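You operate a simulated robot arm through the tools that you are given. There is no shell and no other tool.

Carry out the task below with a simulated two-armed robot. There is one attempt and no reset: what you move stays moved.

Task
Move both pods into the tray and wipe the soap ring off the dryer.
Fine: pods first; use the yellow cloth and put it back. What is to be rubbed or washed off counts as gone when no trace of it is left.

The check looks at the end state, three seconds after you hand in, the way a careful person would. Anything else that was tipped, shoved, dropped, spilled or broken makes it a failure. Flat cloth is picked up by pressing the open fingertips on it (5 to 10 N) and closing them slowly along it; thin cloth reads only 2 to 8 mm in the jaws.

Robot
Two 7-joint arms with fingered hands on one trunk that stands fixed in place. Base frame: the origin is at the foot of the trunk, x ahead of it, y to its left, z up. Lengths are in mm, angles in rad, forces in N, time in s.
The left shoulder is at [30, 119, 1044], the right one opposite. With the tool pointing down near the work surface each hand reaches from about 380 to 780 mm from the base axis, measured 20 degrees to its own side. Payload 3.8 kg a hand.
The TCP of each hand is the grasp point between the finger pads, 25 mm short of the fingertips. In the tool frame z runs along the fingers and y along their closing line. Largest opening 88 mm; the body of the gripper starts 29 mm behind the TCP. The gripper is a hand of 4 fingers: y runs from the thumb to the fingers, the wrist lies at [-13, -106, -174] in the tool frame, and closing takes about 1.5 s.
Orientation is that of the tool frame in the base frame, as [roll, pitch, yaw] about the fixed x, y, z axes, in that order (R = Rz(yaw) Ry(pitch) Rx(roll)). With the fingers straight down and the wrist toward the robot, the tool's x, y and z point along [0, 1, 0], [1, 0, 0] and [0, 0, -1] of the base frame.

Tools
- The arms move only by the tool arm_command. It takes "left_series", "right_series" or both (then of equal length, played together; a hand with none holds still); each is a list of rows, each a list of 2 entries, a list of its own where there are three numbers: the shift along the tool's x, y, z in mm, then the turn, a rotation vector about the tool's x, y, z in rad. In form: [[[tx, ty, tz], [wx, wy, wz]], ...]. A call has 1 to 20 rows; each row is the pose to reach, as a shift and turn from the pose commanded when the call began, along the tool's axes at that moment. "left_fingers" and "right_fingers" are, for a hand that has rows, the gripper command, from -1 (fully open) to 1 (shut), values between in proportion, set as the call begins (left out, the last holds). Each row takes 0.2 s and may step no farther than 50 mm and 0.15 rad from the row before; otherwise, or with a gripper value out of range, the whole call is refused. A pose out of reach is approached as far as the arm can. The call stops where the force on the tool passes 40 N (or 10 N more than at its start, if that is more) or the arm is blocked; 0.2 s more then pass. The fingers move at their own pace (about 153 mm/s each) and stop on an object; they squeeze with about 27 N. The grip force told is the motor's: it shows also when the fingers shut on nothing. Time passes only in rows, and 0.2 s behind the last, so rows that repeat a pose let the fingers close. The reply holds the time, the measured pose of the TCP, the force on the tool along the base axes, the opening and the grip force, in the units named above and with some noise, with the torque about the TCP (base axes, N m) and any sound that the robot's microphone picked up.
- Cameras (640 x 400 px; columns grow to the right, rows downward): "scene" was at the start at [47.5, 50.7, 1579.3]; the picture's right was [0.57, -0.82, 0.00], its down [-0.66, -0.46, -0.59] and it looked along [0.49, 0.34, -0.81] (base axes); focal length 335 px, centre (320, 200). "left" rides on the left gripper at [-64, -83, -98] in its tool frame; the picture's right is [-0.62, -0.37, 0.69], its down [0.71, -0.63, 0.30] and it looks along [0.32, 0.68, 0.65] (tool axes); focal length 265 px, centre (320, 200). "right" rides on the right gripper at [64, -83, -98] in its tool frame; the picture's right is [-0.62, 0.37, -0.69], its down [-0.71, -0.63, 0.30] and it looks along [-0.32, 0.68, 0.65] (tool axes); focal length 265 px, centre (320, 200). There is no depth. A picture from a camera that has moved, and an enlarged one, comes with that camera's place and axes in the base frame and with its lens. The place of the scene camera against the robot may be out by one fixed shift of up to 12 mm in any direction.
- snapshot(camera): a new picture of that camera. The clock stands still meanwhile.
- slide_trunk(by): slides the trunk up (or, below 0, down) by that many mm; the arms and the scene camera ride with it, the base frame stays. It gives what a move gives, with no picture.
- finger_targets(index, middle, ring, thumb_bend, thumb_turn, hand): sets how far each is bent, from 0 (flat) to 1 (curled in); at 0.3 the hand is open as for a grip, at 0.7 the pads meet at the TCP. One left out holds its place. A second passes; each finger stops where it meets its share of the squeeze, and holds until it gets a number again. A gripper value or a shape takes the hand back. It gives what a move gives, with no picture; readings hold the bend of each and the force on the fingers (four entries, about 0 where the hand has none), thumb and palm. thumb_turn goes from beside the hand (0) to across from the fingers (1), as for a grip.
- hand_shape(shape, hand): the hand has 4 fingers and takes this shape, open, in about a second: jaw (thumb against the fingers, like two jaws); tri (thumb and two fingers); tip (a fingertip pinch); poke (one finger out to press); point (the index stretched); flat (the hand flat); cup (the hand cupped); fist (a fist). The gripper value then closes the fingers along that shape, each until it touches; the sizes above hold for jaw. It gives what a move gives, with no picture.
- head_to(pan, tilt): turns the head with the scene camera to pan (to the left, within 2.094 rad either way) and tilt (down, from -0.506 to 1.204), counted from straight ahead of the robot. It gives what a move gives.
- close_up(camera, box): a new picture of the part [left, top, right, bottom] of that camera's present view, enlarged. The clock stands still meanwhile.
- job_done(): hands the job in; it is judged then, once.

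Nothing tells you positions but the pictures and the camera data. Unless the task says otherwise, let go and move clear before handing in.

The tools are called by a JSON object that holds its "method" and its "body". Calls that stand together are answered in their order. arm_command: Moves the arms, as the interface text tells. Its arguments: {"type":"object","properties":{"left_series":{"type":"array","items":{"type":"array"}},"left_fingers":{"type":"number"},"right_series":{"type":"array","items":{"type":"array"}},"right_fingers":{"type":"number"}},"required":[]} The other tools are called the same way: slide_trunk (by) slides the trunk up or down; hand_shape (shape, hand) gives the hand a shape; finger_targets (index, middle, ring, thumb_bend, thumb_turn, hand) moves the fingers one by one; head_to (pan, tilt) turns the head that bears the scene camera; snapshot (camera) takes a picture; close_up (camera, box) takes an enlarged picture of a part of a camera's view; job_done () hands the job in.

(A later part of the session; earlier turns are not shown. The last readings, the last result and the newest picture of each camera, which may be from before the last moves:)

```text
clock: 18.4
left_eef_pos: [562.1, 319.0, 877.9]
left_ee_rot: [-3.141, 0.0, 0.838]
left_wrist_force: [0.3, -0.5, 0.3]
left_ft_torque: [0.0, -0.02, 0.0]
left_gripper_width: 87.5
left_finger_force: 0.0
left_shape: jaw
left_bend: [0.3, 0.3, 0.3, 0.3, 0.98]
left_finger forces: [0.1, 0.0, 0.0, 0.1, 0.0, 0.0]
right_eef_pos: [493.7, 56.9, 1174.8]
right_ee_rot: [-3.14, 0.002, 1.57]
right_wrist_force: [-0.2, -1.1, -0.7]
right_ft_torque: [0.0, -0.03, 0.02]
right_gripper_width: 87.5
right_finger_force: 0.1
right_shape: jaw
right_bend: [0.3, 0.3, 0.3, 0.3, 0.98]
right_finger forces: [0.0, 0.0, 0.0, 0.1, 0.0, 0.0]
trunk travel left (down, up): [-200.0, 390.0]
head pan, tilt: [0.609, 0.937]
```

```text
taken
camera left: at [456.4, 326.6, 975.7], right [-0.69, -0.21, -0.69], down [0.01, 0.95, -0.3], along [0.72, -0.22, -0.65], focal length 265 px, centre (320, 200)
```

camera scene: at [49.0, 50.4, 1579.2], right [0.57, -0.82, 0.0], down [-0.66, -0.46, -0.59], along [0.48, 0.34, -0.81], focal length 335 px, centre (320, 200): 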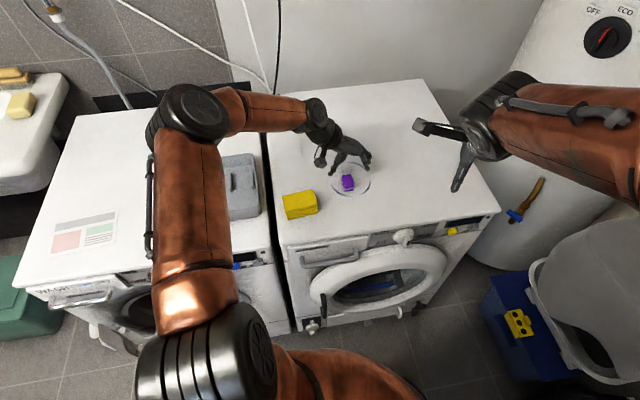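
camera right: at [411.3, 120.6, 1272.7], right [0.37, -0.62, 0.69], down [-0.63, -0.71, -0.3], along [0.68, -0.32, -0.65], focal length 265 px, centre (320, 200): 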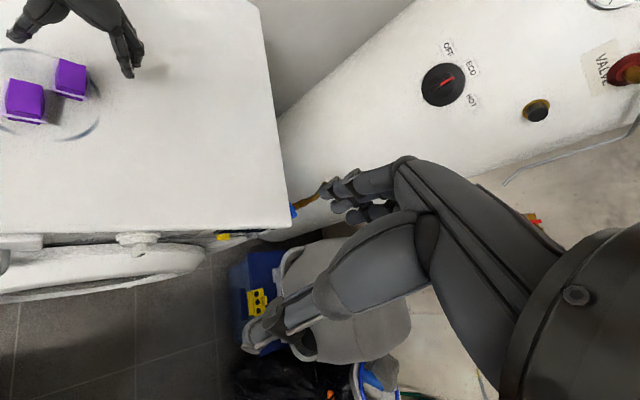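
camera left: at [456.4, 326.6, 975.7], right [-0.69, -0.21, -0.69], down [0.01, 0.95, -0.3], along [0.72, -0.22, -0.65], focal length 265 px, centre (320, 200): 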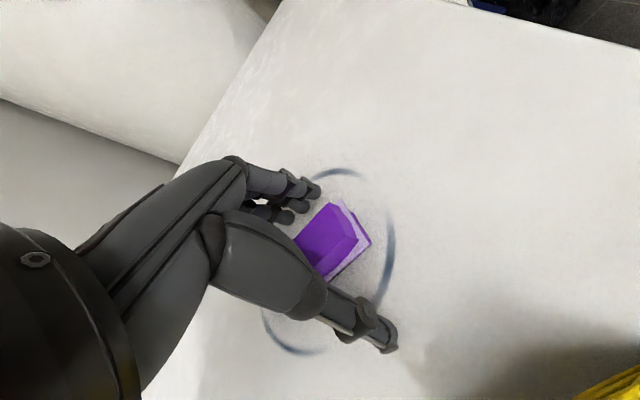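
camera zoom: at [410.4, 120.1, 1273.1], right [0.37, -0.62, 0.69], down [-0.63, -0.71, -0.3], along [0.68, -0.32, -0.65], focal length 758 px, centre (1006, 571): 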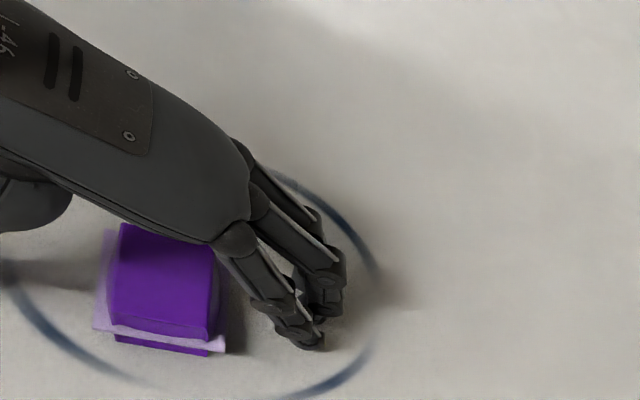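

Good alignment. I'll close on the second pod.

{"method": "arm_command", "body": {"left_series": [[[0, 0, 0], [0, 0, 0]], [[0, 0, 0], [0, 0, 0]], [[0, 0, 0], [0, 0, 0]], [[0, 0, 0], [0, 0, 0]], [[0, 0, 0], [0, 0, 0]]], "left_fingers": 0.0}}

{"method": "close_up", "body": {"camera": "right", "box": [0, 0, 160, 140]}}

{"method": "snapshot", "body": {"camera": "left"}}

```text
clock: 19.6
left_eef_pos: [561.1, 319.1, 878.8]
left_ee_rot: [-3.142, -0.001, 0.836]
left_wrist_force: [-0.9, 0.1, 0.5]
left_ft_torque: [0.03, -0.01, 0.03]
left_gripper_width: 44.6
left_finger_force: 0.0
left_shape: jaw
left_bend: [0.74, 0.44, 0.41, 0.69, 1.0]
left_finger forces: [0.1, 0.1, 0.0, 0.1, 0.1, 0.1]
right_eef_pos: [493.9, 55.6, 1176.0]
right_ee_rot: [-3.141, 0.001, 1.57]
right_wrist_force: [0.9, 0.3, 0.3]
right_ft_torque: [0.0, -0.03, -0.04]
right_gripper_width: 87.5
right_finger_force: 0.1
right_shape: jaw
right_bend: [0.3, 0.3, 0.3, 0.3, 0.98]
right_finger forces: [0.0, 0.1, 0.0, 0.1, 0.0, 0.1]
trunk travel left (down, up): [-200.0, 390.0]
head pan, tilt: [0.609, 0.937]
```

```text
2.86 times, centred on (80, 70) of right
camera zoom: at [410.4, 120.1, 1273.1], right [0.37, -0.62, 0.69], down [-0.63, -0.71, -0.3], along [0.68, -0.32, -0.65], focal length 758 px, centre (1006, 571)
```

zoom: 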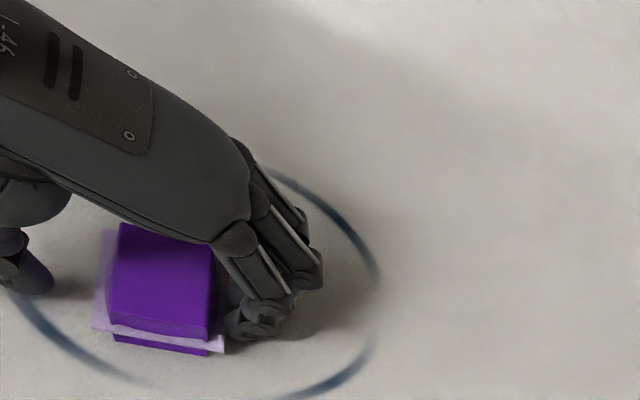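

```text
taken
camera left: at [456.3, 326.6, 976.0], right [-0.69, -0.21, -0.69], down [0.01, 0.95, -0.3], along [0.72, -0.22, -0.65], focal length 265 px, centre (320, 200)
```

left: 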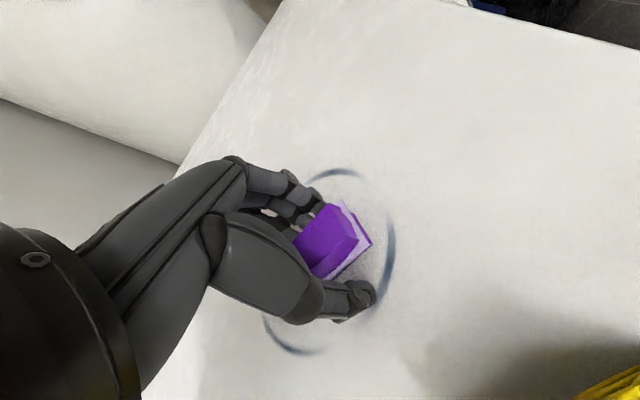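

The hand stopped at its 44 mm opening without touching the pod, so I'll close further.

{"method": "arm_command", "body": {"left_series": [[[0, 0, 0], [0, 0, 0]], [[0, 0, 0], [0, 0, 0]], [[0, 0, 0], [0, 0, 0]], [[0, 0, 0], [0, 0, 0]]], "left_fingers": 0.35}}

{"method": "snapshot", "body": {"camera": "left"}}

{"method": "close_up", "body": {"camera": "right", "box": [0, 0, 160, 140]}}

```text
clock: 20.6
left_eef_pos: [560.9, 319.2, 878.7]
left_ee_rot: [3.141, 0.001, 0.837]
left_wrist_force: [-0.6, -0.3, -0.3]
left_ft_torque: [-0.01, 0.0, -0.02]
left_gripper_width: 29.4
left_finger_force: 0.0
left_shape: jaw
left_bend: [0.74, 0.52, 0.49, 0.73, 1.0]
left_finger forces: [0.4, 0.3, 0.1, 0.0, 0.7, 0.0]
right_eef_pos: [492.8, 57.0, 1175.7]
right_ee_rot: [-3.141, -0.001, 1.571]
right_wrist_force: [-0.4, -0.9, 0.6]
right_ft_torque: [0.01, -0.01, 0.03]
right_gripper_width: 87.7
right_finger_force: 0.0
right_shape: jaw
right_bend: [0.3, 0.3, 0.3, 0.3, 0.98]
right_finger forces: [0.0, 0.1, 0.0, 0.1, 0.1, 0.0]
trunk travel left (down, up): [-200.0, 390.0]
head pan, tilt: [0.609, 0.937]
```

```text
taken
camera left: at [456.3, 326.6, 976.0], right [-0.69, -0.21, -0.69], down [0.01, 0.95, -0.3], along [0.72, -0.22, -0.65], focal length 265 px, centre (320, 200)
```

left: 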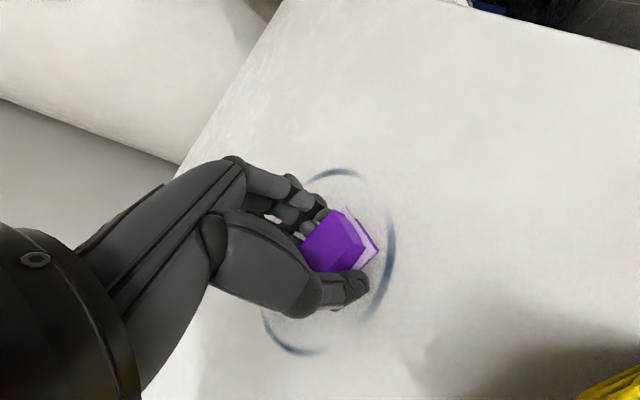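

```text
2.86 times, centred on (80, 70) of right
camera zoom: at [410.3, 120.1, 1273.1], right [0.37, -0.62, 0.69], down [-0.63, -0.71, -0.3], along [0.68, -0.32, -0.65], focal length 758 px, centre (1006, 571)
```

zoom: 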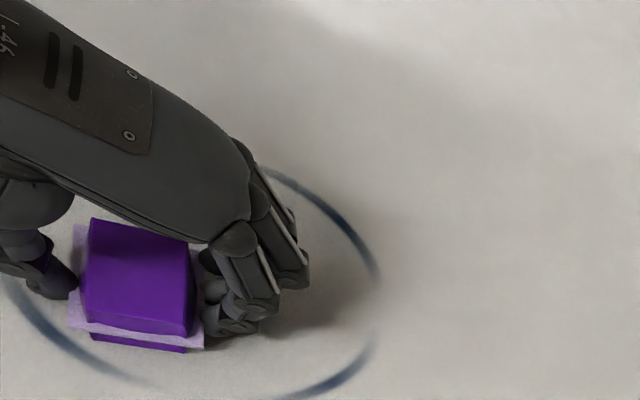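

Light contact is starting, so I'll tighten the grip.

{"method": "arm_command", "body": {"left_series": [[[0, 0, 0], [0, 0, 0]], [[0, 0, 0], [0, 0, 0]], [[0, 0, 0], [0, 0, 0]], [[0, 0, 0], [0, 0, 0]]], "left_fingers": 0.55}}

{"method": "snapshot", "body": {"camera": "left"}}

{"method": "close_up", "body": {"camera": "right", "box": [0, 0, 160, 140]}}

```text
clock: 21.6
left_eef_pos: [562.0, 318.7, 879.4]
left_ee_rot: [3.141, 0.0, 0.838]
left_wrist_force: [1.4, 0.2, 1.1]
left_ft_torque: [0.01, 0.0, 0.0]
left_gripper_width: 26.3
left_finger_force: 26.7
left_shape: jaw
left_bend: [0.74, 0.56, 0.55, 0.74, 1.0]
left_finger forces: [14.2, 7.0, 3.4, 0.0, 24.7, 0.0]
right_eef_pos: [493.5, 56.8, 1174.7]
right_ee_rot: [3.141, 0.0, 1.569]
right_wrist_force: [0.1, 0.2, 0.7]
right_ft_torque: [0.01, -0.01, 0.05]
right_gripper_width: 87.4
right_finger_force: 0.1
right_shape: jaw
right_bend: [0.3, 0.3, 0.3, 0.3, 0.98]
right_finger forces: [0.0, 0.1, 0.0, 0.1, 0.0, 0.0]
trunk travel left (down, up): [-200.0, 390.0]
head pan, tilt: [0.609, 0.937]
```

```text
taken
camera left: at [456.3, 326.6, 976.0], right [-0.69, -0.21, -0.69], down [0.01, 0.95, -0.3], along [0.72, -0.22, -0.65], focal length 265 px, centre (320, 200)
```

left: 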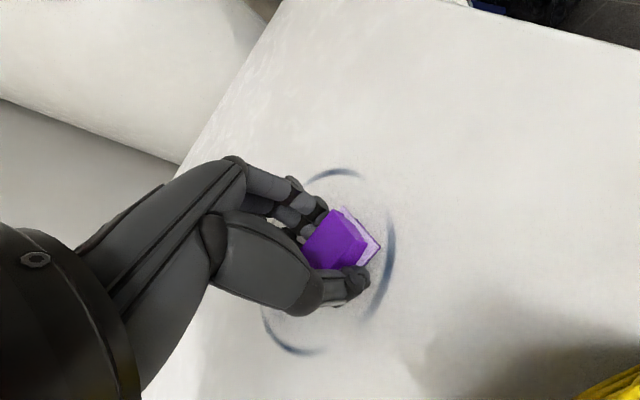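

```text
2.86 times, centred on (80, 70) of right
camera zoom: at [410.4, 120.1, 1273.1], right [0.37, -0.62, 0.69], down [-0.63, -0.71, -0.3], along [0.68, -0.32, -0.65], focal length 758 px, centre (1006, 571)
```

zoom: 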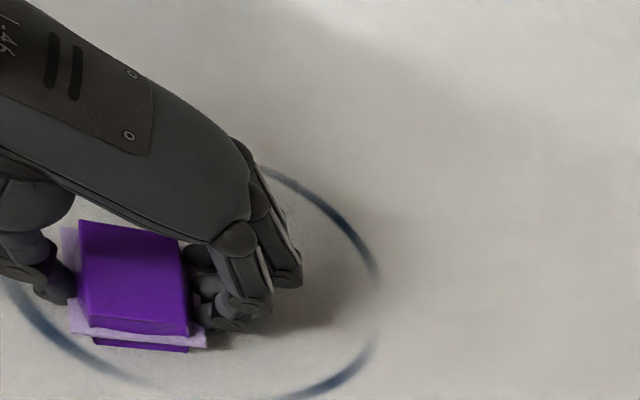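

The second pod is held by three fingers and the thumb. I'll lift and carry it over the tray beside the first one.

{"method": "arm_command", "body": {"left_series": [[[0, 0, -20], [0, 0, 0]], [[0, 0, -50], [0, 0, 0]], [[0, 0, -85], [0, 0, 0]], [[0, 0, -120], [0, 0, 0]], [[4.7, -29.2, -120], [0, 0, -0.125]], [[9.3, -58.4, -120], [0, 0, -0.25]], [[14, -87.5, -120], [0, 0, -0.375]], [[18.7, -116.7, -120], [0, 0, -0.5]], [[23.3, -146, -120], [0, 0, -0.625]], [[28, -175, -120], [0, 0, -0.75]], [[32.7, -204, -120], [0, 0, -0.875]], [[37.3, -233.4, -120], [0, 0, -1.0]], [[42, -262.6, -120], [0, 0, -1.125]], [[46.7, -291.8, -120], [0, 0, -1.25]], [[51.3, -321, -120], [0, 0, -1.375]], [[56, -350.1, -120], [0, 0, -1.5]]]}}

{"method": "snapshot", "body": {"camera": "left"}}

{"method": "close_up", "body": {"camera": "scene", "box": [130, 120, 290, 240]}}

```text
clock: 25.0
left_eef_pos: [338.0, 595.4, 997.9]
left_ee_rot: [-3.141, 0.001, 2.336]
left_wrist_force: [0.5, 0.9, -0.6]
left_ft_torque: [0.0, 0.0, 0.01]
left_gripper_width: 26.5
left_finger_force: 27.1
left_shape: jaw
left_bend: [0.74, 0.56, 0.55, 0.74, 1.0]
left_finger forces: [14.5, 6.8, 3.1, 0.1, 24.6, 0.1]
right_eef_pos: [493.0, 57.5, 1175.9]
right_ee_rot: [-3.142, 0.0, 1.571]
right_wrist_force: [0.2, -0.5, -0.5]
right_ft_torque: [0.01, -0.01, 0.02]
right_gripper_width: 87.5
right_finger_force: 0.1
right_shape: jaw
right_bend: [0.3, 0.3, 0.3, 0.3, 0.98]
right_finger forces: [0.0, 0.0, 0.1, 0.1, 0.0, 0.0]
trunk travel left (down, up): [-200.0, 390.0]
head pan, tilt: [0.609, 0.937]
```

```text
taken
camera left: at [322.1, 490.7, 1096.5], right [0.17, -0.7, -0.69], down [-0.95, 0.08, -0.3], along [0.27, 0.71, -0.65], focal length 265 px, centre (320, 200)
```

left: 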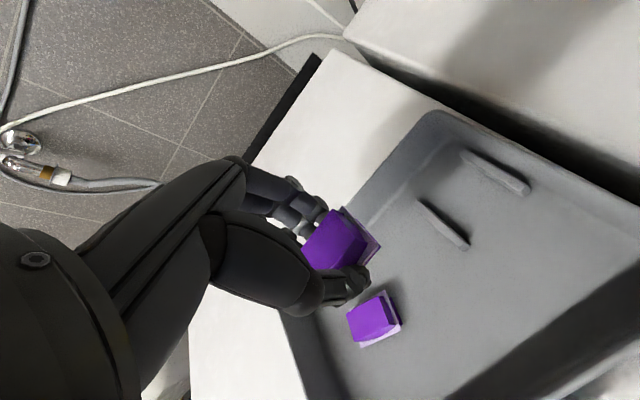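

```text
3.33 times, centred on (210, 180) of scene
camera zoom: at [47.6, 51.0, 1579.2], right [0.57, -0.82, 0.0], down [-0.66, -0.46, -0.59], along [0.49, 0.34, -0.81], focal length 1118 px, centre (687, 267)
```

zoom: 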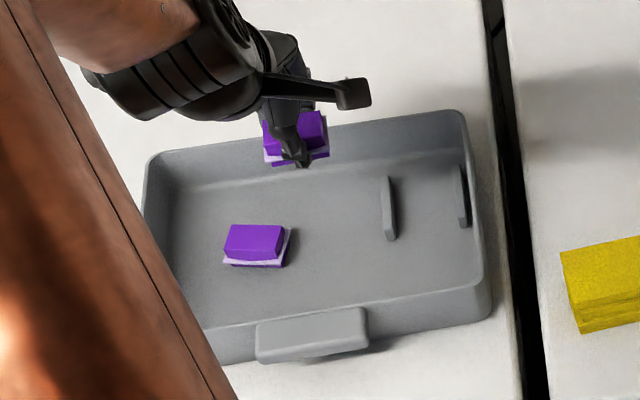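

Pod one stands flat in the tray, and there is room to its right. I'll lower the second pod there, shifted 4 mm away from the first.

{"method": "arm_command", "body": {"left_series": [[[-4, 0, 40], [0, 0, 0]], [[-4, 0, 75], [0, 0, 0]], [[-4, 0, 92], [0, 0, 0]], [[-4, 0, 104], [0, 0, 0]]]}}

{"method": "snapshot", "body": {"camera": "left"}}

{"method": "close_up", "body": {"camera": "scene", "box": [130, 120, 290, 240]}}

```text
clock: 26.0
left_eef_pos: [340.5, 593.7, 894.9]
left_ee_rot: [3.141, -0.001, 2.339]
left_wrist_force: [-0.4, -0.4, 0.5]
left_ft_torque: [0.02, 0.0, -0.02]
left_gripper_width: 26.3
left_finger_force: 27.4
left_shape: jaw
left_bend: [0.74, 0.56, 0.56, 0.74, 1.0]
left_finger forces: [14.5, 6.9, 3.2, 0.1, 24.6, 0.0]
right_eef_pos: [494.1, 56.5, 1174.7]
right_ee_rot: [-3.141, 0.002, 1.571]
right_wrist_force: [0.0, -0.2, -1.0]
right_ft_torque: [-0.03, 0.02, 0.04]
right_gripper_width: 87.6
right_finger_force: 0.1
right_shape: jaw
right_bend: [0.3, 0.3, 0.3, 0.3, 0.98]
right_finger forces: [0.0, 0.0, 0.0, 0.0, 0.1, 0.1]
trunk travel left (down, up): [-200.0, 390.0]
head pan, tilt: [0.609, 0.937]
```

```text
taken
camera left: at [325.0, 488.3, 991.6], right [0.16, -0.7, -0.69], down [-0.95, 0.08, -0.3], along [0.27, 0.71, -0.65], focal length 265 px, centre (320, 200)
```

left: 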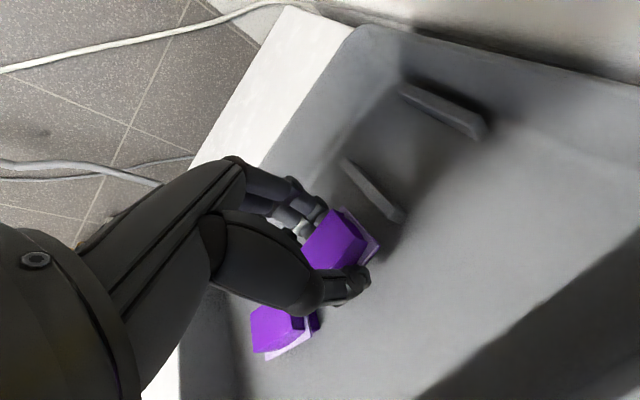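

```text
3.33 times, centred on (210, 180) of scene
camera zoom: at [47.7, 51.2, 1579.2], right [0.57, -0.82, 0.0], down [-0.66, -0.46, -0.59], along [0.49, 0.34, -0.81], focal length 1118 px, centre (687, 267)
```

zoom: 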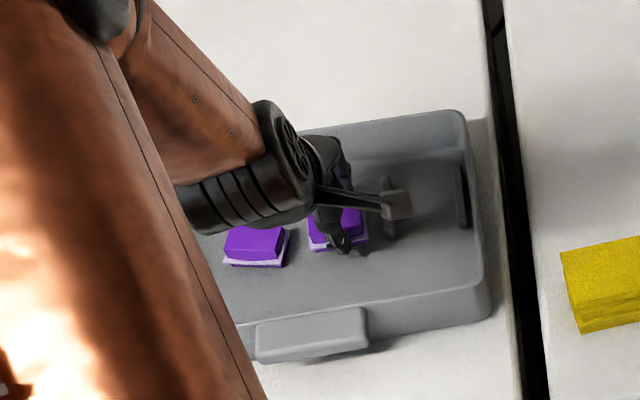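

Good clearance from pod one and the rib. I'll set the pod down in small steps.

{"method": "arm_command", "body": {"left_series": [[[0, 0, 4], [0, 0, 0]], [[0, 0, 7], [0, 0, 0]], [[0, 0, 9], [0, 0, 0]], [[0, 0, 11], [0, 0, 0]]]}}

```text
clock: 27.0
left_eef_pos: [341.7, 593.1, 884.4]
left_ee_rot: [-3.142, 0.001, 2.336]
left_wrist_force: [-0.3, 0.2, -0.5]
left_ft_torque: [0.01, -0.08, 0.0]
left_gripper_width: 26.2
left_finger_force: 26.9
left_shape: jaw
left_bend: [0.74, 0.56, 0.56, 0.74, 1.0]
left_finger forces: [14.6, 6.9, 3.1, 0.1, 24.6, 0.0]
right_eef_pos: [493.7, 57.0, 1176.1]
right_ee_rot: [-3.141, 0.002, 1.571]
right_wrist_force: [-0.5, -0.6, -0.3]
right_ft_torque: [-0.01, -0.01, -0.02]
right_gripper_width: 87.8
right_finger_force: 0.0
right_shape: jaw
right_bend: [0.3, 0.3, 0.3, 0.3, 0.98]
right_finger forces: [0.0, 0.0, 0.0, 0.1, 0.0, 0.0]
trunk travel left (down, up): [-200.0, 390.0]
head pan, tilt: [0.609, 0.937]
```

{"method": "arm_command", "body": {"left_series": [[[0, 0, 1.5], [0, 0, 0]], [[0, 0, 3], [0, 0, 0]], [[0, 0, 4], [0, 0, 0]]]}}

```text
clock: 27.8
left_eef_pos: [341.4, 593.4, 883.5]
left_ee_rot: [3.138, -0.003, 2.337]
left_wrist_force: [-1.8, -0.1, 15.2]
left_ft_torque: [0.0, 0.03, -0.03]
left_gripper_width: 27.1
left_finger_force: 26.8
left_shape: jaw
left_bend: [0.74, 0.56, 0.56, 0.74, 1.0]
left_finger forces: [15.3, 7.7, 3.7, 0.0, 28.1, 0.1]
right_eef_pos: [491.7, 55.0, 1177.2]
right_ee_rot: [-3.141, -0.001, 1.572]
right_wrist_force: [-0.1, 0.0, 0.3]
right_ft_torque: [0.02, -0.01, 0.0]
right_gripper_width: 87.4
right_finger_force: 0.1
right_shape: jaw
right_bend: [0.3, 0.3, 0.3, 0.3, 0.98]
right_finger forces: [0.0, 0.0, 0.0, 0.0, 0.0, 0.0]
trunk travel left (down, up): [-200.0, 390.0]
head pan, tilt: [0.609, 0.937]
```

The pod is on the floor, with 15 N felt. I'll ease up, open, and rise clear.

{"method": "arm_command", "body": {"left_series": [[[0, 0, -2.5], [0, 0, 0]], [[0, 0, -2.5], [0, 0, 0]]]}}

{"method": "arm_command", "body": {"left_series": [[[0, 0, 0], [0, 0, 0]], [[0, 0, 0], [0, 0, 0]], [[0, 0, 0], [0, 0, 0]], [[0, 0, 0], [0, 0, 0]], [[0, 0, 0], [0, 0, 0]]], "left_fingers": -1}}

{"method": "arm_command", "body": {"left_series": [[[0, 0, -20], [0, 0, 0]], [[0, 0, -50], [0, 0, 0]], [[0, 0, -85], [0, 0, 0]], [[0, 0, -120], [0, 0, 0]]]}}

{"method": "snapshot", "body": {"camera": "left"}}

{"method": "close_up", "body": {"camera": "scene", "box": [130, 120, 290, 240]}}

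```text
clock: 28.4
left_eef_pos: [341.2, 593.3, 884.7]
left_ee_rot: [-3.141, 0.001, 2.337]
left_wrist_force: [-0.7, 2.9, 6.6]
left_ft_torque: [0.05, 0.02, -0.03]
left_gripper_width: 27.1
left_finger_force: 26.9
left_shape: jaw
left_bend: [0.74, 0.56, 0.56, 0.74, 1.0]
left_finger forces: [16.0, 8.0, 3.9, 0.0, 26.5, 0.0]
right_eef_pos: [493.0, 56.9, 1174.1]
right_ee_rot: [3.142, 0.0, 1.569]
right_wrist_force: [0.6, -1.0, 0.0]
right_ft_torque: [0.01, 0.01, -0.01]
right_gripper_width: 87.6
right_finger_force: 0.0
right_shape: jaw
right_bend: [0.3, 0.3, 0.3, 0.3, 0.98]
right_finger forces: [0.2, 0.0, 0.1, 0.1, 0.1, 0.0]
trunk travel left (down, up): [-200.0, 390.0]
head pan, tilt: [0.609, 0.937]
```

```text
clock: 29.6
left_eef_pos: [342.1, 592.1, 883.3]
left_ee_rot: [-3.141, -0.001, 2.336]
left_wrist_force: [0.2, 0.5, 0.0]
left_ft_torque: [-0.02, 0.0, 0.0]
left_gripper_width: 87.7
left_finger_force: 0.1
left_shape: jaw
left_bend: [0.3, 0.3, 0.3, 0.3, 0.98]
left_finger forces: [0.0, 0.0, 0.0, 0.1, 0.1, 0.0]
right_eef_pos: [493.6, 56.5, 1175.4]
right_ee_rot: [-3.141, 0.0, 1.572]
right_wrist_force: [-0.2, 0.8, -0.7]
right_ft_torque: [0.0, 0.03, 0.0]
right_gripper_width: 87.5
right_finger_force: 0.1
right_shape: jaw
right_bend: [0.3, 0.3, 0.3, 0.3, 0.98]
right_finger forces: [0.0, 0.0, 0.0, 0.1, 0.0, 0.1]
trunk travel left (down, up): [-200.0, 390.0]
head pan, tilt: [0.609, 0.937]
```

```text
clock: 30.6
left_eef_pos: [342.3, 590.6, 1003.2]
left_ee_rot: [3.141, 0.0, 2.337]
left_wrist_force: [0.1, 0.1, -0.2]
left_ft_torque: [0.0, 0.03, 0.01]
left_gripper_width: 87.8
left_finger_force: 0.1
left_shape: jaw
left_bend: [0.3, 0.3, 0.3, 0.3, 0.98]
left_finger forces: [0.1, 0.0, 0.0, 0.1, 0.0, 0.0]
right_eef_pos: [493.5, 55.7, 1174.2]
right_ee_rot: [3.14, 0.001, 1.569]
right_wrist_force: [0.2, -0.1, 0.5]
right_ft_torque: [0.0, -0.01, -0.01]
right_gripper_width: 87.5
right_finger_force: 0.0
right_shape: jaw
right_bend: [0.3, 0.3, 0.3, 0.3, 0.98]
right_finger forces: [0.0, 0.1, 0.0, 0.0, 0.0, 0.1]
trunk travel left (down, up): [-200.0, 390.0]
head pan, tilt: [0.609, 0.937]
```

```text
taken
camera left: at [325.7, 486.2, 1100.2], right [0.16, -0.7, -0.69], down [-0.95, 0.08, -0.3], along [0.27, 0.71, -0.65], focal length 265 px, centre (320, 200)
```

left: 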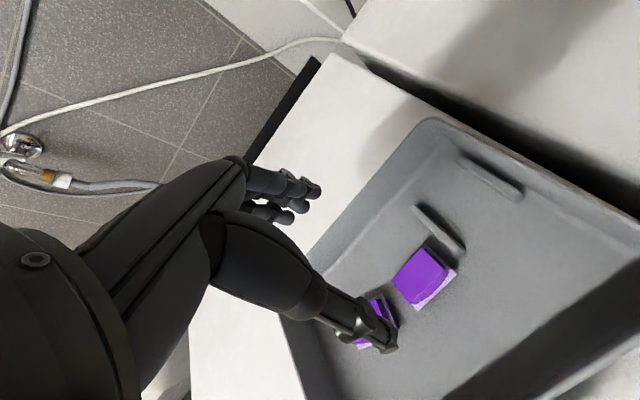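

```text
3.33 times, centred on (210, 180) of scene
camera zoom: at [47.0, 49.9, 1579.3], right [0.57, -0.82, 0.0], down [-0.66, -0.46, -0.59], along [0.49, 0.34, -0.81], focal length 1118 px, centre (687, 267)
```

zoom: 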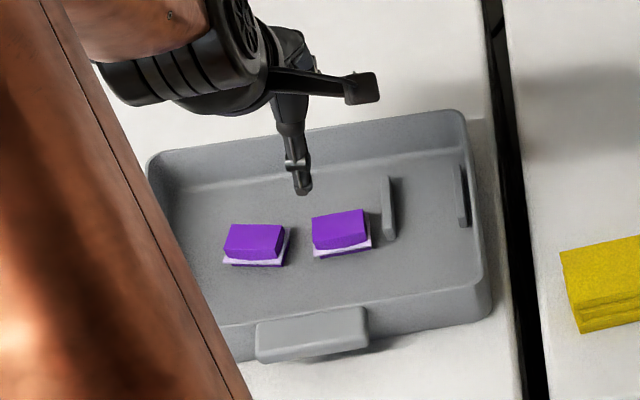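

Both pods stand in the tray. Next is the yellow cloth, a folded stack of about 80x51x32 mm near (431, 381). I'll hover above it.

{"method": "arm_command", "body": {"left_series": [[[-35, -13.6, 0], [0, 0, 0]], [[-71, -27, 0], [0, 0, 0]], [[-106, -41, 0], [0, 0, 0]], [[-141, -54.6, 10], [0, 0, 0]], [[-177, -68, 25], [0, 0, 0]], [[-212.3, -81.9, 43], [0, 0, 0]]]}}

{"method": "snapshot", "body": {"camera": "left"}}

{"method": "close_up", "body": {"camera": "scene", "box": [250, 130, 410, 230]}}

{"method": "snapshot", "body": {"camera": "right"}}

```text
clock: 32.0
left_eef_pos: [426.7, 383.5, 959.1]
left_ee_rot: [-3.141, -0.002, 2.337]
left_wrist_force: [0.3, 0.1, 1.1]
left_ft_torque: [-0.05, 0.02, 0.02]
left_gripper_width: 87.9
left_finger_force: 0.1
left_shape: jaw
left_bend: [0.3, 0.3, 0.3, 0.3, 0.98]
left_finger forces: [0.1, 0.1, 0.0, 0.2, 0.0, 0.0]
right_eef_pos: [494.1, 56.0, 1174.1]
right_ee_rot: [-3.14, 0.002, 1.572]
right_wrist_force: [-0.4, -1.0, 0.0]
right_ft_torque: [-0.02, 0.04, -0.02]
right_gripper_width: 87.8
right_finger_force: 0.0
right_shape: jaw
right_bend: [0.3, 0.3, 0.3, 0.3, 0.98]
right_finger forces: [0.0, 0.1, 0.0, 0.0, 0.0, 0.1]
trunk travel left (down, up): [-200.0, 390.0]
head pan, tilt: [0.609, 0.937]
```

```text
taken
camera left: at [411.8, 278.6, 1056.2], right [0.16, -0.7, -0.69], down [-0.95, 0.08, -0.3], along [0.27, 0.71, -0.65], focal length 265 px, centre (320, 200)
```

left: 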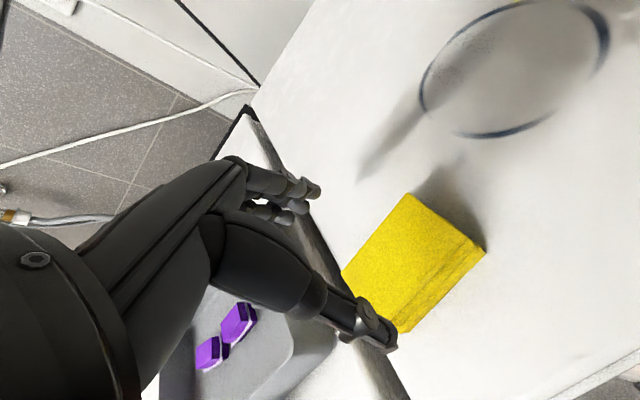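

```text
4.00 times, centred on (330, 180) of scene
camera zoom: at [48.6, 49.7, 1579.2], right [0.57, -0.82, 0.0], down [-0.66, -0.46, -0.59], along [0.48, 0.34, -0.81], focal length 1341 px, centre (280, 280)
```

zoom: 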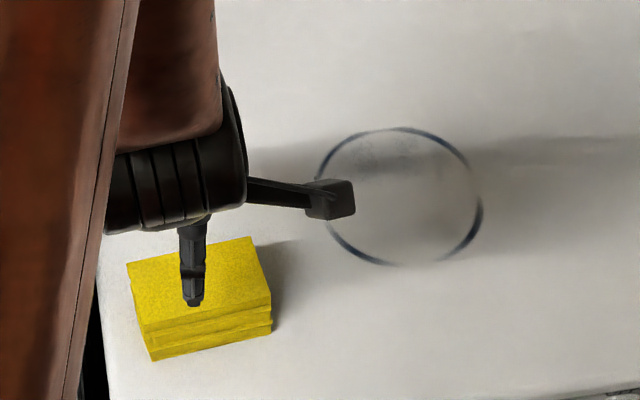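

```text
taken
camera right: at [411.1, 119.3, 1272.9], right [0.37, -0.62, 0.69], down [-0.63, -0.71, -0.3], along [0.68, -0.32, -0.65], focal length 265 px, centre (320, 200)
```

right: 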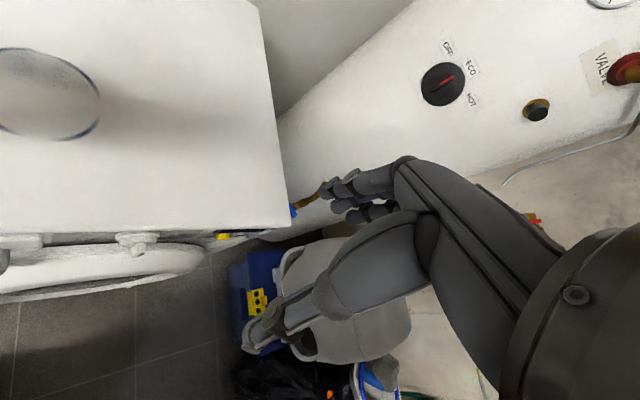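

The cloth lies under the hand. I'll zoom in to get its edges and the ring accurately.

{"method": "close_up", "body": {"camera": "left", "box": [320, 170, 520, 350]}}

{"method": "close_up", "body": {"camera": "left", "box": [400, 0, 640, 150]}}

{"method": "close_up", "body": {"camera": "scene", "box": [310, 140, 390, 210]}}

```text
2.22 times, centred on (420, 260) of left
camera zoom: at [411.8, 278.6, 1056.2], right [0.16, -0.7, -0.69], down [-0.95, 0.08, -0.3], along [0.27, 0.71, -0.65], focal length 590 px, centre (98, 67)
```

zoom: 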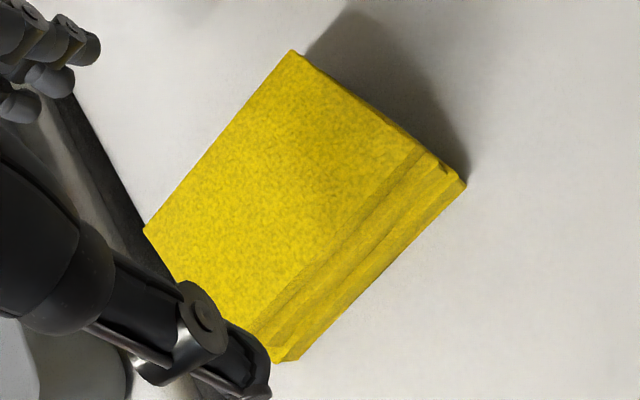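

```text
2.67 times, centred on (520, 75) of left
camera zoom: at [411.8, 278.6, 1056.2], right [0.16, -0.7, -0.69], down [-0.95, 0.08, -0.3], along [0.27, 0.71, -0.65], focal length 708 px, centre (-213, 533)
```

zoom: 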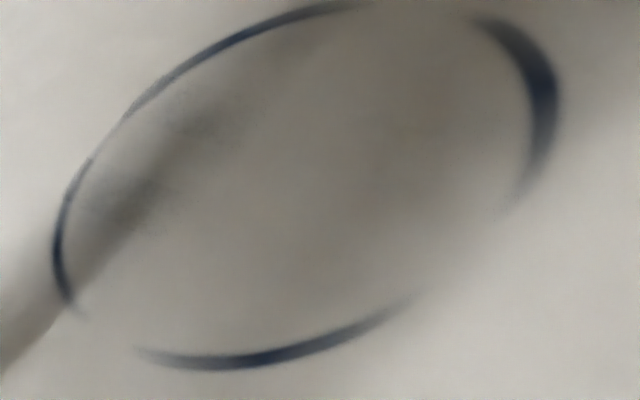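

```text
5.71 times, centred on (350, 175) of scene
camera zoom: at [48.6, 49.7, 1579.2], right [0.57, -0.82, 0.0], down [-0.66, -0.46, -0.59], along [0.48, 0.34, -0.81], focal length 1916 px, centre (149, 343)
```

zoom: 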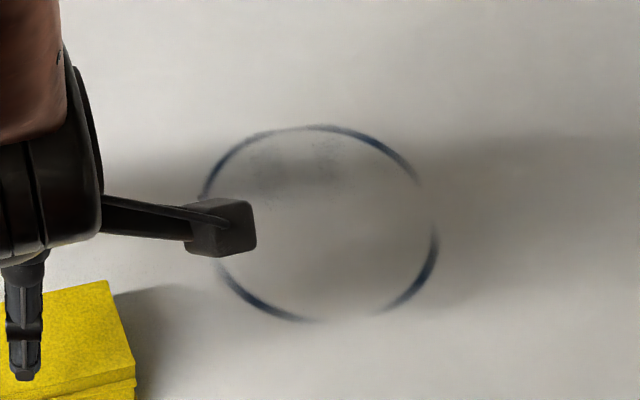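

The cloth's short axis is at about 51° and its centre is at about (431, 380). I'll turn slightly, come down to straddle it, and check.

{"method": "arm_command", "body": {"left_series": [[[-5.5, 0.7, 20], [0, 0, -0.115]], [[-5.5, 0.7, 50], [0, 0, -0.115]]]}}

{"method": "snapshot", "body": {"camera": "left"}}

{"method": "close_up", "body": {"camera": "scene", "box": [250, 130, 410, 230]}}

```text
clock: 32.6
left_eef_pos: [433.3, 380.2, 910.6]
left_ee_rot: [3.141, 0.001, 2.455]
left_wrist_force: [-0.9, -0.4, 0.7]
left_ft_torque: [0.01, 0.0, -0.02]
left_gripper_width: 87.6
left_finger_force: 0.1
left_shape: jaw
left_bend: [0.3, 0.3, 0.3, 0.3, 0.98]
left_finger forces: [0.0, 0.0, 0.0, 0.0, 0.1, 0.0]
right_eef_pos: [493.2, 57.2, 1174.3]
right_ee_rot: [-3.141, 0.003, 1.57]
right_wrist_force: [-1.1, -0.3, -0.4]
right_ft_torque: [0.0, -0.01, 0.02]
right_gripper_width: 87.6
right_finger_force: 0.0
right_shape: jaw
right_bend: [0.3, 0.3, 0.3, 0.3, 0.98]
right_finger forces: [0.1, 0.1, 0.0, 0.0, 0.0, 0.0]
trunk travel left (down, up): [-200.0, 390.0]
head pan, tilt: [0.609, 0.937]
```

```text
taken
camera left: at [429.0, 275.3, 1007.9], right [0.25, -0.68, -0.69], down [-0.95, -0.03, -0.3], along [0.18, 0.73, -0.65], focal length 265 px, centre (320, 200)
```

left: 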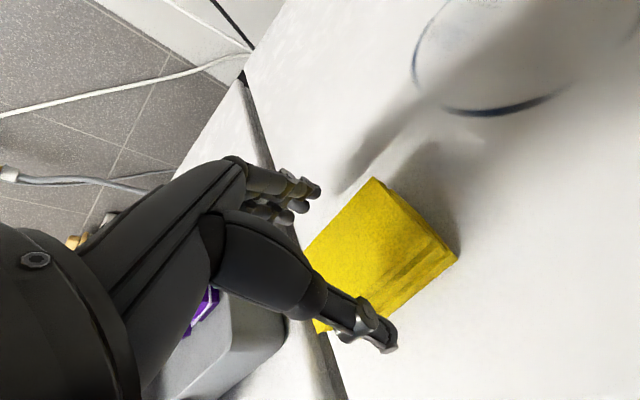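

```text
4.00 times, centred on (330, 180) of scene
camera zoom: at [47.7, 52.1, 1579.2], right [0.57, -0.82, 0.0], down [-0.66, -0.46, -0.59], along [0.49, 0.34, -0.81], focal length 1341 px, centre (280, 280)
```

zoom: 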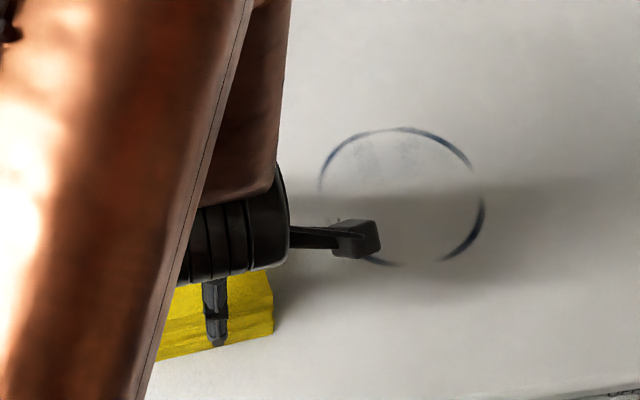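

The corners re-project consistently with a centre near (431, 380), so the jaw is straddling the cloth. I'll go down the last part.

{"method": "arm_command", "body": {"left_series": [[[0, 0, 8], [0, 0, 0]], [[0, 0, 16], [0, 0, 0]], [[0, 0, 22], [0, 0, 0]], [[0, 0, 27], [0, 0, 0]]]}}

{"method": "snapshot", "body": {"camera": "left"}}

```text
clock: 33.6
left_eef_pos: [433.6, 378.6, 883.7]
left_ee_rot: [-3.14, 0.001, 2.45]
left_wrist_force: [-0.1, 0.8, 0.5]
left_ft_torque: [-0.02, 0.0, 0.0]
left_gripper_width: 87.5
left_finger_force: 0.0
left_shape: jaw
left_bend: [0.3, 0.3, 0.3, 0.3, 0.98]
left_finger forces: [0.0, 0.0, 0.0, 0.1, 0.0, 0.1]
right_eef_pos: [492.7, 57.3, 1175.7]
right_ee_rot: [-3.142, 0.001, 1.571]
right_wrist_force: [0.4, -0.6, -0.2]
right_ft_torque: [0.02, 0.03, 0.01]
right_gripper_width: 87.6
right_finger_force: 0.1
right_shape: jaw
right_bend: [0.3, 0.3, 0.3, 0.3, 0.98]
right_finger forces: [0.1, 0.0, 0.1, 0.1, 0.0, 0.1]
trunk travel left (down, up): [-200.0, 390.0]
head pan, tilt: [0.609, 0.937]
```

```text
taken
camera left: at [430.4, 273.3, 980.3], right [0.24, -0.68, -0.69], down [-0.95, -0.03, -0.3], along [0.19, 0.73, -0.65], focal length 265 px, centre (320, 200)
```

left: 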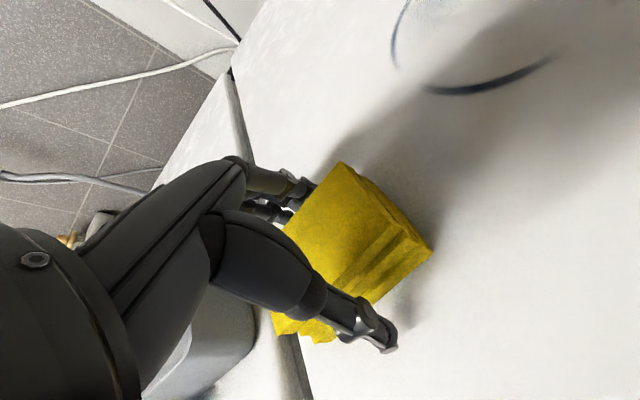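

The cloth stands between thumb and fingers. I'll close gradually.

{"method": "arm_command", "body": {"left_series": [[[0, 0, 0], [0, 0, 0]], [[0, 0, 0], [0, 0, 0]], [[0, 0, 0], [0, 0, 0]], [[0, 0, 0], [0, 0, 0]], [[0, 0, 0], [0, 0, 0]]], "left_fingers": -0.05}}

{"method": "snapshot", "body": {"camera": "left"}}

{"method": "close_up", "body": {"camera": "scene", "box": [250, 130, 410, 230]}}

```text
clock: 34.8
left_eef_pos: [433.7, 379.0, 883.7]
left_ee_rot: [-3.141, 0.0, 2.45]
left_wrist_force: [-0.9, 0.1, 0.2]
left_ft_torque: [0.0, 0.03, -0.04]
left_gripper_width: 52.0
left_finger_force: 26.7
left_shape: jaw
left_bend: [0.74, 0.42, 0.39, 0.64, 0.99]
left_finger forces: [13.8, 7.6, 3.4, 0.0, 24.7, 0.0]
right_eef_pos: [493.2, 57.6, 1174.1]
right_ee_rot: [3.141, -0.002, 1.572]
right_wrist_force: [0.2, -0.9, -0.2]
right_ft_torque: [-0.01, 0.02, -0.01]
right_gripper_width: 87.4
right_finger_force: 0.1
right_shape: jaw
right_bend: [0.3, 0.3, 0.3, 0.3, 0.98]
right_finger forces: [0.0, 0.0, 0.0, 0.0, 0.0, 0.0]
trunk travel left (down, up): [-200.0, 390.0]
head pan, tilt: [0.609, 0.937]
```

```text
taken
camera left: at [430.4, 273.3, 980.5], right [0.24, -0.68, -0.69], down [-0.95, -0.03, -0.3], along [0.18, 0.73, -0.65], focal length 265 px, centre (320, 200)
```

left: 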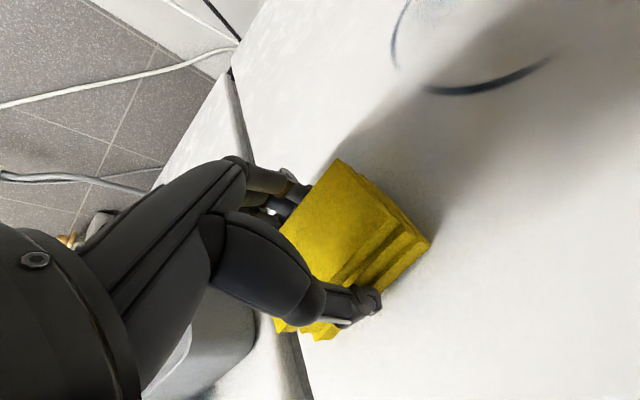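

```text
4.00 times, centred on (330, 180) of scene
camera zoom: at [47.7, 50.7, 1579.3], right [0.57, -0.82, 0.0], down [-0.66, -0.46, -0.59], along [0.49, 0.34, -0.81], focal length 1341 px, centre (280, 280)
```

zoom: 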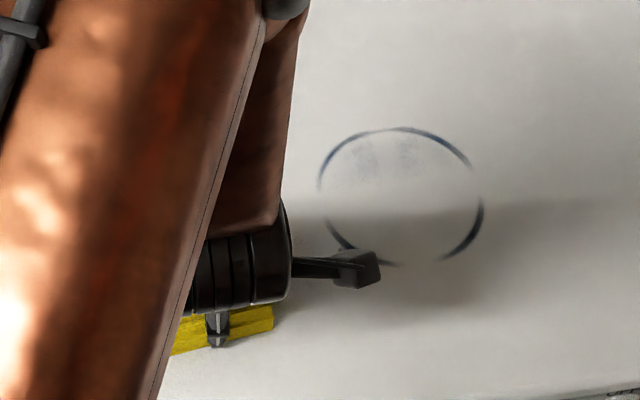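

The cloth is gripped at 52 mm with TCP (433.6, 379, 883.7) and yaw 2.45, which I'll use to put it back. I'll lift it and check it stays together.

{"method": "arm_command", "body": {"left_series": [[[0, 0, -10], [0, 0, 0]], [[0, 0, -25], [0, 0, 0]], [[0, 0, -50], [0, 0, 0]], [[0, 0, -80], [0, 0, 0]]]}}

{"method": "snapshot", "body": {"camera": "left"}}

{"method": "snapshot", "body": {"camera": "scene"}}

```text
clock: 35.8
left_eef_pos: [433.4, 378.2, 963.6]
left_ee_rot: [-3.142, 0.001, 2.45]
left_wrist_force: [-0.8, -0.7, -0.2]
left_ft_torque: [0.01, -0.02, 0.02]
left_gripper_width: 51.7
left_finger_force: 26.8
left_shape: jaw
left_bend: [0.74, 0.42, 0.39, 0.64, 0.99]
left_finger forces: [13.7, 7.5, 3.2, 0.0, 24.5, 0.0]
right_eef_pos: [492.8, 57.2, 1175.5]
right_ee_rot: [3.141, 0.0, 1.569]
right_wrist_force: [0.1, -0.8, -0.2]
right_ft_torque: [0.05, -0.01, 0.02]
right_gripper_width: 87.9
right_finger_force: 0.0
right_shape: jaw
right_bend: [0.3, 0.3, 0.3, 0.3, 0.98]
right_finger forces: [0.0, 0.0, 0.0, 0.0, 0.0, 0.0]
trunk travel left (down, up): [-200.0, 390.0]
head pan, tilt: [0.609, 0.937]
```

```text
taken
camera left: at [429.8, 272.8, 1060.3], right [0.24, -0.68, -0.69], down [-0.95, -0.03, -0.3], along [0.19, 0.73, -0.65], focal length 265 px, centre (320, 200)
```

left: 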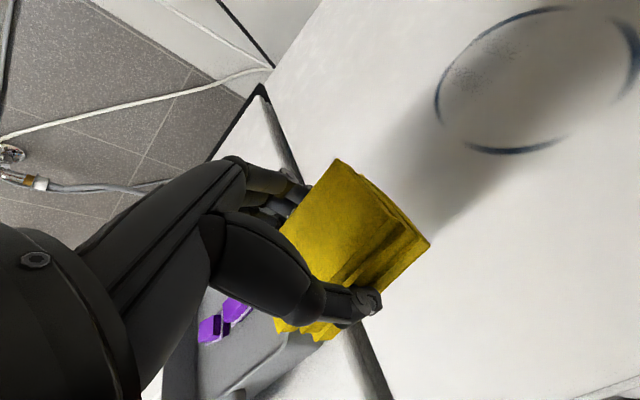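

```text
taken
camera scene: at [46.9, 50.0, 1579.3], right [0.57, -0.82, 0.0], down [-0.66, -0.46, -0.59], along [0.49, 0.34, -0.81], focal length 335 px, centre (320, 200)
```

scene: 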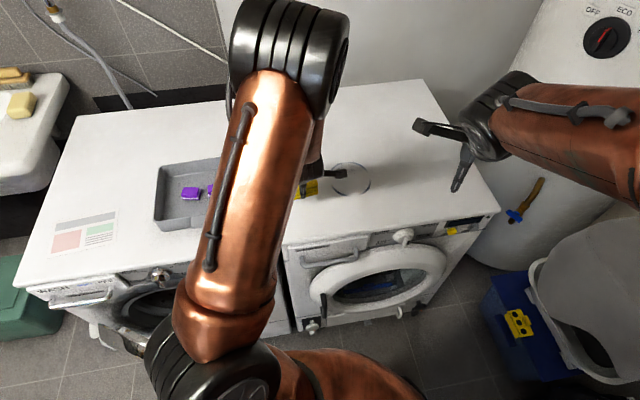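

The cloth holds together as one pad. The ring is centred near (591, 322) with a radius of about 62. I'll move to the start of a wiping raster, fingers pointing forward, just above the surface.

{"method": "arm_command", "body": {"left_series": [[[-22, -3.7, 0], [0, 0, 0.147]], [[-44, -7.3, 0], [0, 0, 0.294]], [[-66, -11, 0], [0, 0, 0.441]], [[-88, -14.7, 10], [0, 0, 0.588]], [[-110, -18.3, 30], [0, 0, 0.735]], [[-132, -22, 55], [0, 0, 0.879]]]}}

{"method": "snapshot", "body": {"camera": "left"}}

{"method": "snapshot", "body": {"camera": "scene"}}

{"method": "snapshot", "body": {"camera": "right"}}

```text
clock: 37.2
left_eef_pos: [521.2, 280.7, 907.2]
left_ee_rot: [3.14, 0.0, 1.57]
left_wrist_force: [-0.2, 0.5, -0.9]
left_ft_torque: [0.01, 0.05, 0.01]
left_gripper_width: 51.6
left_finger_force: 27.3
left_shape: jaw
left_bend: [0.74, 0.42, 0.39, 0.64, 0.99]
left_finger forces: [13.8, 7.5, 3.3, 0.1, 24.7, 0.0]
right_eef_pos: [494.1, 56.7, 1174.2]
right_ee_rot: [-3.138, 0.0, 1.57]
right_wrist_force: [-0.4, 0.5, 0.6]
right_ft_torque: [0.02, 0.0, 0.0]
right_gripper_width: 87.6
right_finger_force: 0.1
right_shape: jaw
right_bend: [0.3, 0.3, 0.3, 0.3, 0.98]
right_finger forces: [0.0, 0.0, 0.1, 0.0, 0.1, 0.0]
trunk travel left (down, up): [-200.0, 390.0]
head pan, tilt: [0.609, 0.937]
```

```text
taken
camera left: at [438.9, 215.3, 1003.7], right [-0.37, -0.62, -0.69], down [-0.63, 0.71, -0.3], along [0.68, 0.32, -0.65], focal length 265 px, centre (320, 200)
```

left: 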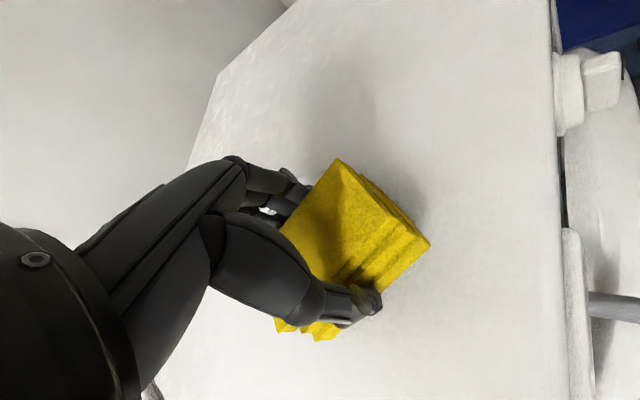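

```text
taken
camera scene: at [48.5, 51.3, 1579.2], right [0.57, -0.82, 0.0], down [-0.66, -0.46, -0.59], along [0.48, 0.34, -0.81], focal length 335 px, centre (320, 200)
```

scene: 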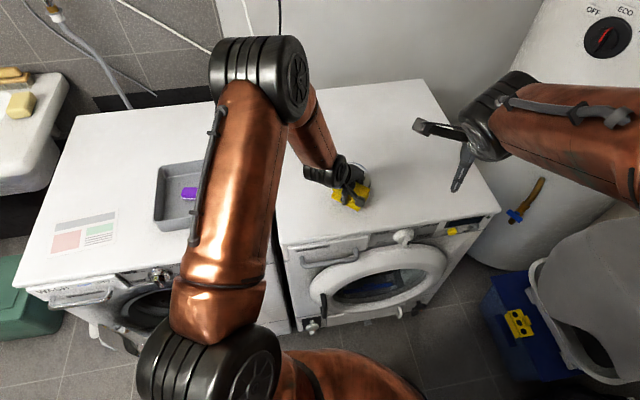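

```text
taken
camera right: at [411.0, 120.6, 1272.8], right [0.37, -0.62, 0.69], down [-0.63, -0.71, -0.3], along [0.68, -0.32, -0.65], focal length 265 px, centre (320, 200)
```

right: 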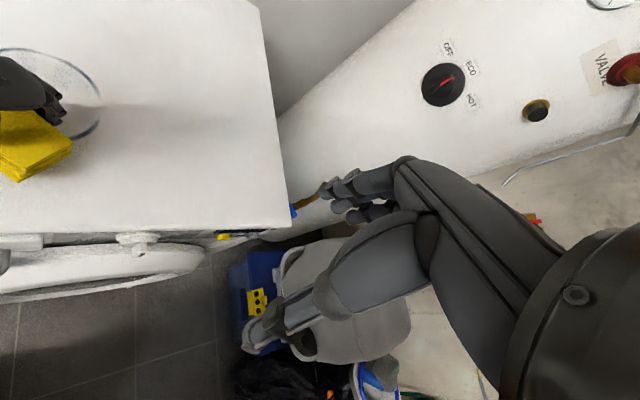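

The pad hovers about 23 mm above the surface at the near edge of the ring. I'll lower it until it presses lightly.

{"method": "arm_command", "body": {"left_series": [[[0, 0, 10], [0, 0, 0]], [[0, 0, 16], [0, 0, 0]], [[0, 0, 20], [0, 0, 0]], [[0, 0, 22], [0, 0, 0]], [[0, 0, 24], [0, 0, 0]]]}}

```text
clock: 38.4
left_eef_pos: [520.3, 277.1, 883.6]
left_ee_rot: [-3.141, -0.002, 1.574]
left_wrist_force: [-0.3, 0.5, -1.2]
left_ft_torque: [0.02, 0.03, -0.03]
left_gripper_width: 52.0
left_finger_force: 27.1
left_shape: jaw
left_bend: [0.74, 0.42, 0.39, 0.64, 0.99]
left_finger forces: [13.8, 7.5, 3.2, 0.0, 24.6, 0.0]
right_eef_pos: [492.2, 57.3, 1174.9]
right_ee_rot: [-3.141, 0.0, 1.571]
right_wrist_force: [0.0, 0.7, -0.3]
right_ft_torque: [-0.02, -0.02, 0.0]
right_gripper_width: 87.6
right_finger_force: 0.0
right_shape: jaw
right_bend: [0.3, 0.3, 0.3, 0.3, 0.98]
right_finger forces: [0.0, 0.0, 0.0, 0.0, 0.0, 0.0]
trunk travel left (down, up): [-200.0, 390.0]
head pan, tilt: [0.609, 0.937]
```

{"method": "arm_command", "body": {"left_series": [[[0, 0, 1.5], [0, 0, 0]], [[0, 0, 3], [0, 0, 0]]]}}

```text
clock: 39.0
left_eef_pos: [521.5, 278.6, 882.8]
left_ee_rot: [3.139, 0.0, 1.573]
left_wrist_force: [-1.3, -0.5, 8.4]
left_ft_torque: [-0.01, 0.05, -0.07]
left_gripper_width: 51.6
left_finger_force: 27.1
left_shape: jaw
left_bend: [0.74, 0.42, 0.39, 0.64, 0.99]
left_finger forces: [13.8, 7.6, 3.4, 0.0, 26.7, 0.0]
right_eef_pos: [491.8, 56.0, 1176.1]
right_ee_rot: [3.141, 0.002, 1.571]
right_wrist_force: [0.2, -0.5, -0.2]
right_ft_torque: [0.04, -0.02, 0.0]
right_gripper_width: 87.6
right_finger_force: 0.1
right_shape: jaw
right_bend: [0.3, 0.3, 0.3, 0.3, 0.98]
right_finger forces: [0.0, 0.0, 0.0, 0.0, 0.0, 0.0]
trunk travel left (down, up): [-200.0, 390.0]
head pan, tilt: [0.609, 0.937]
```

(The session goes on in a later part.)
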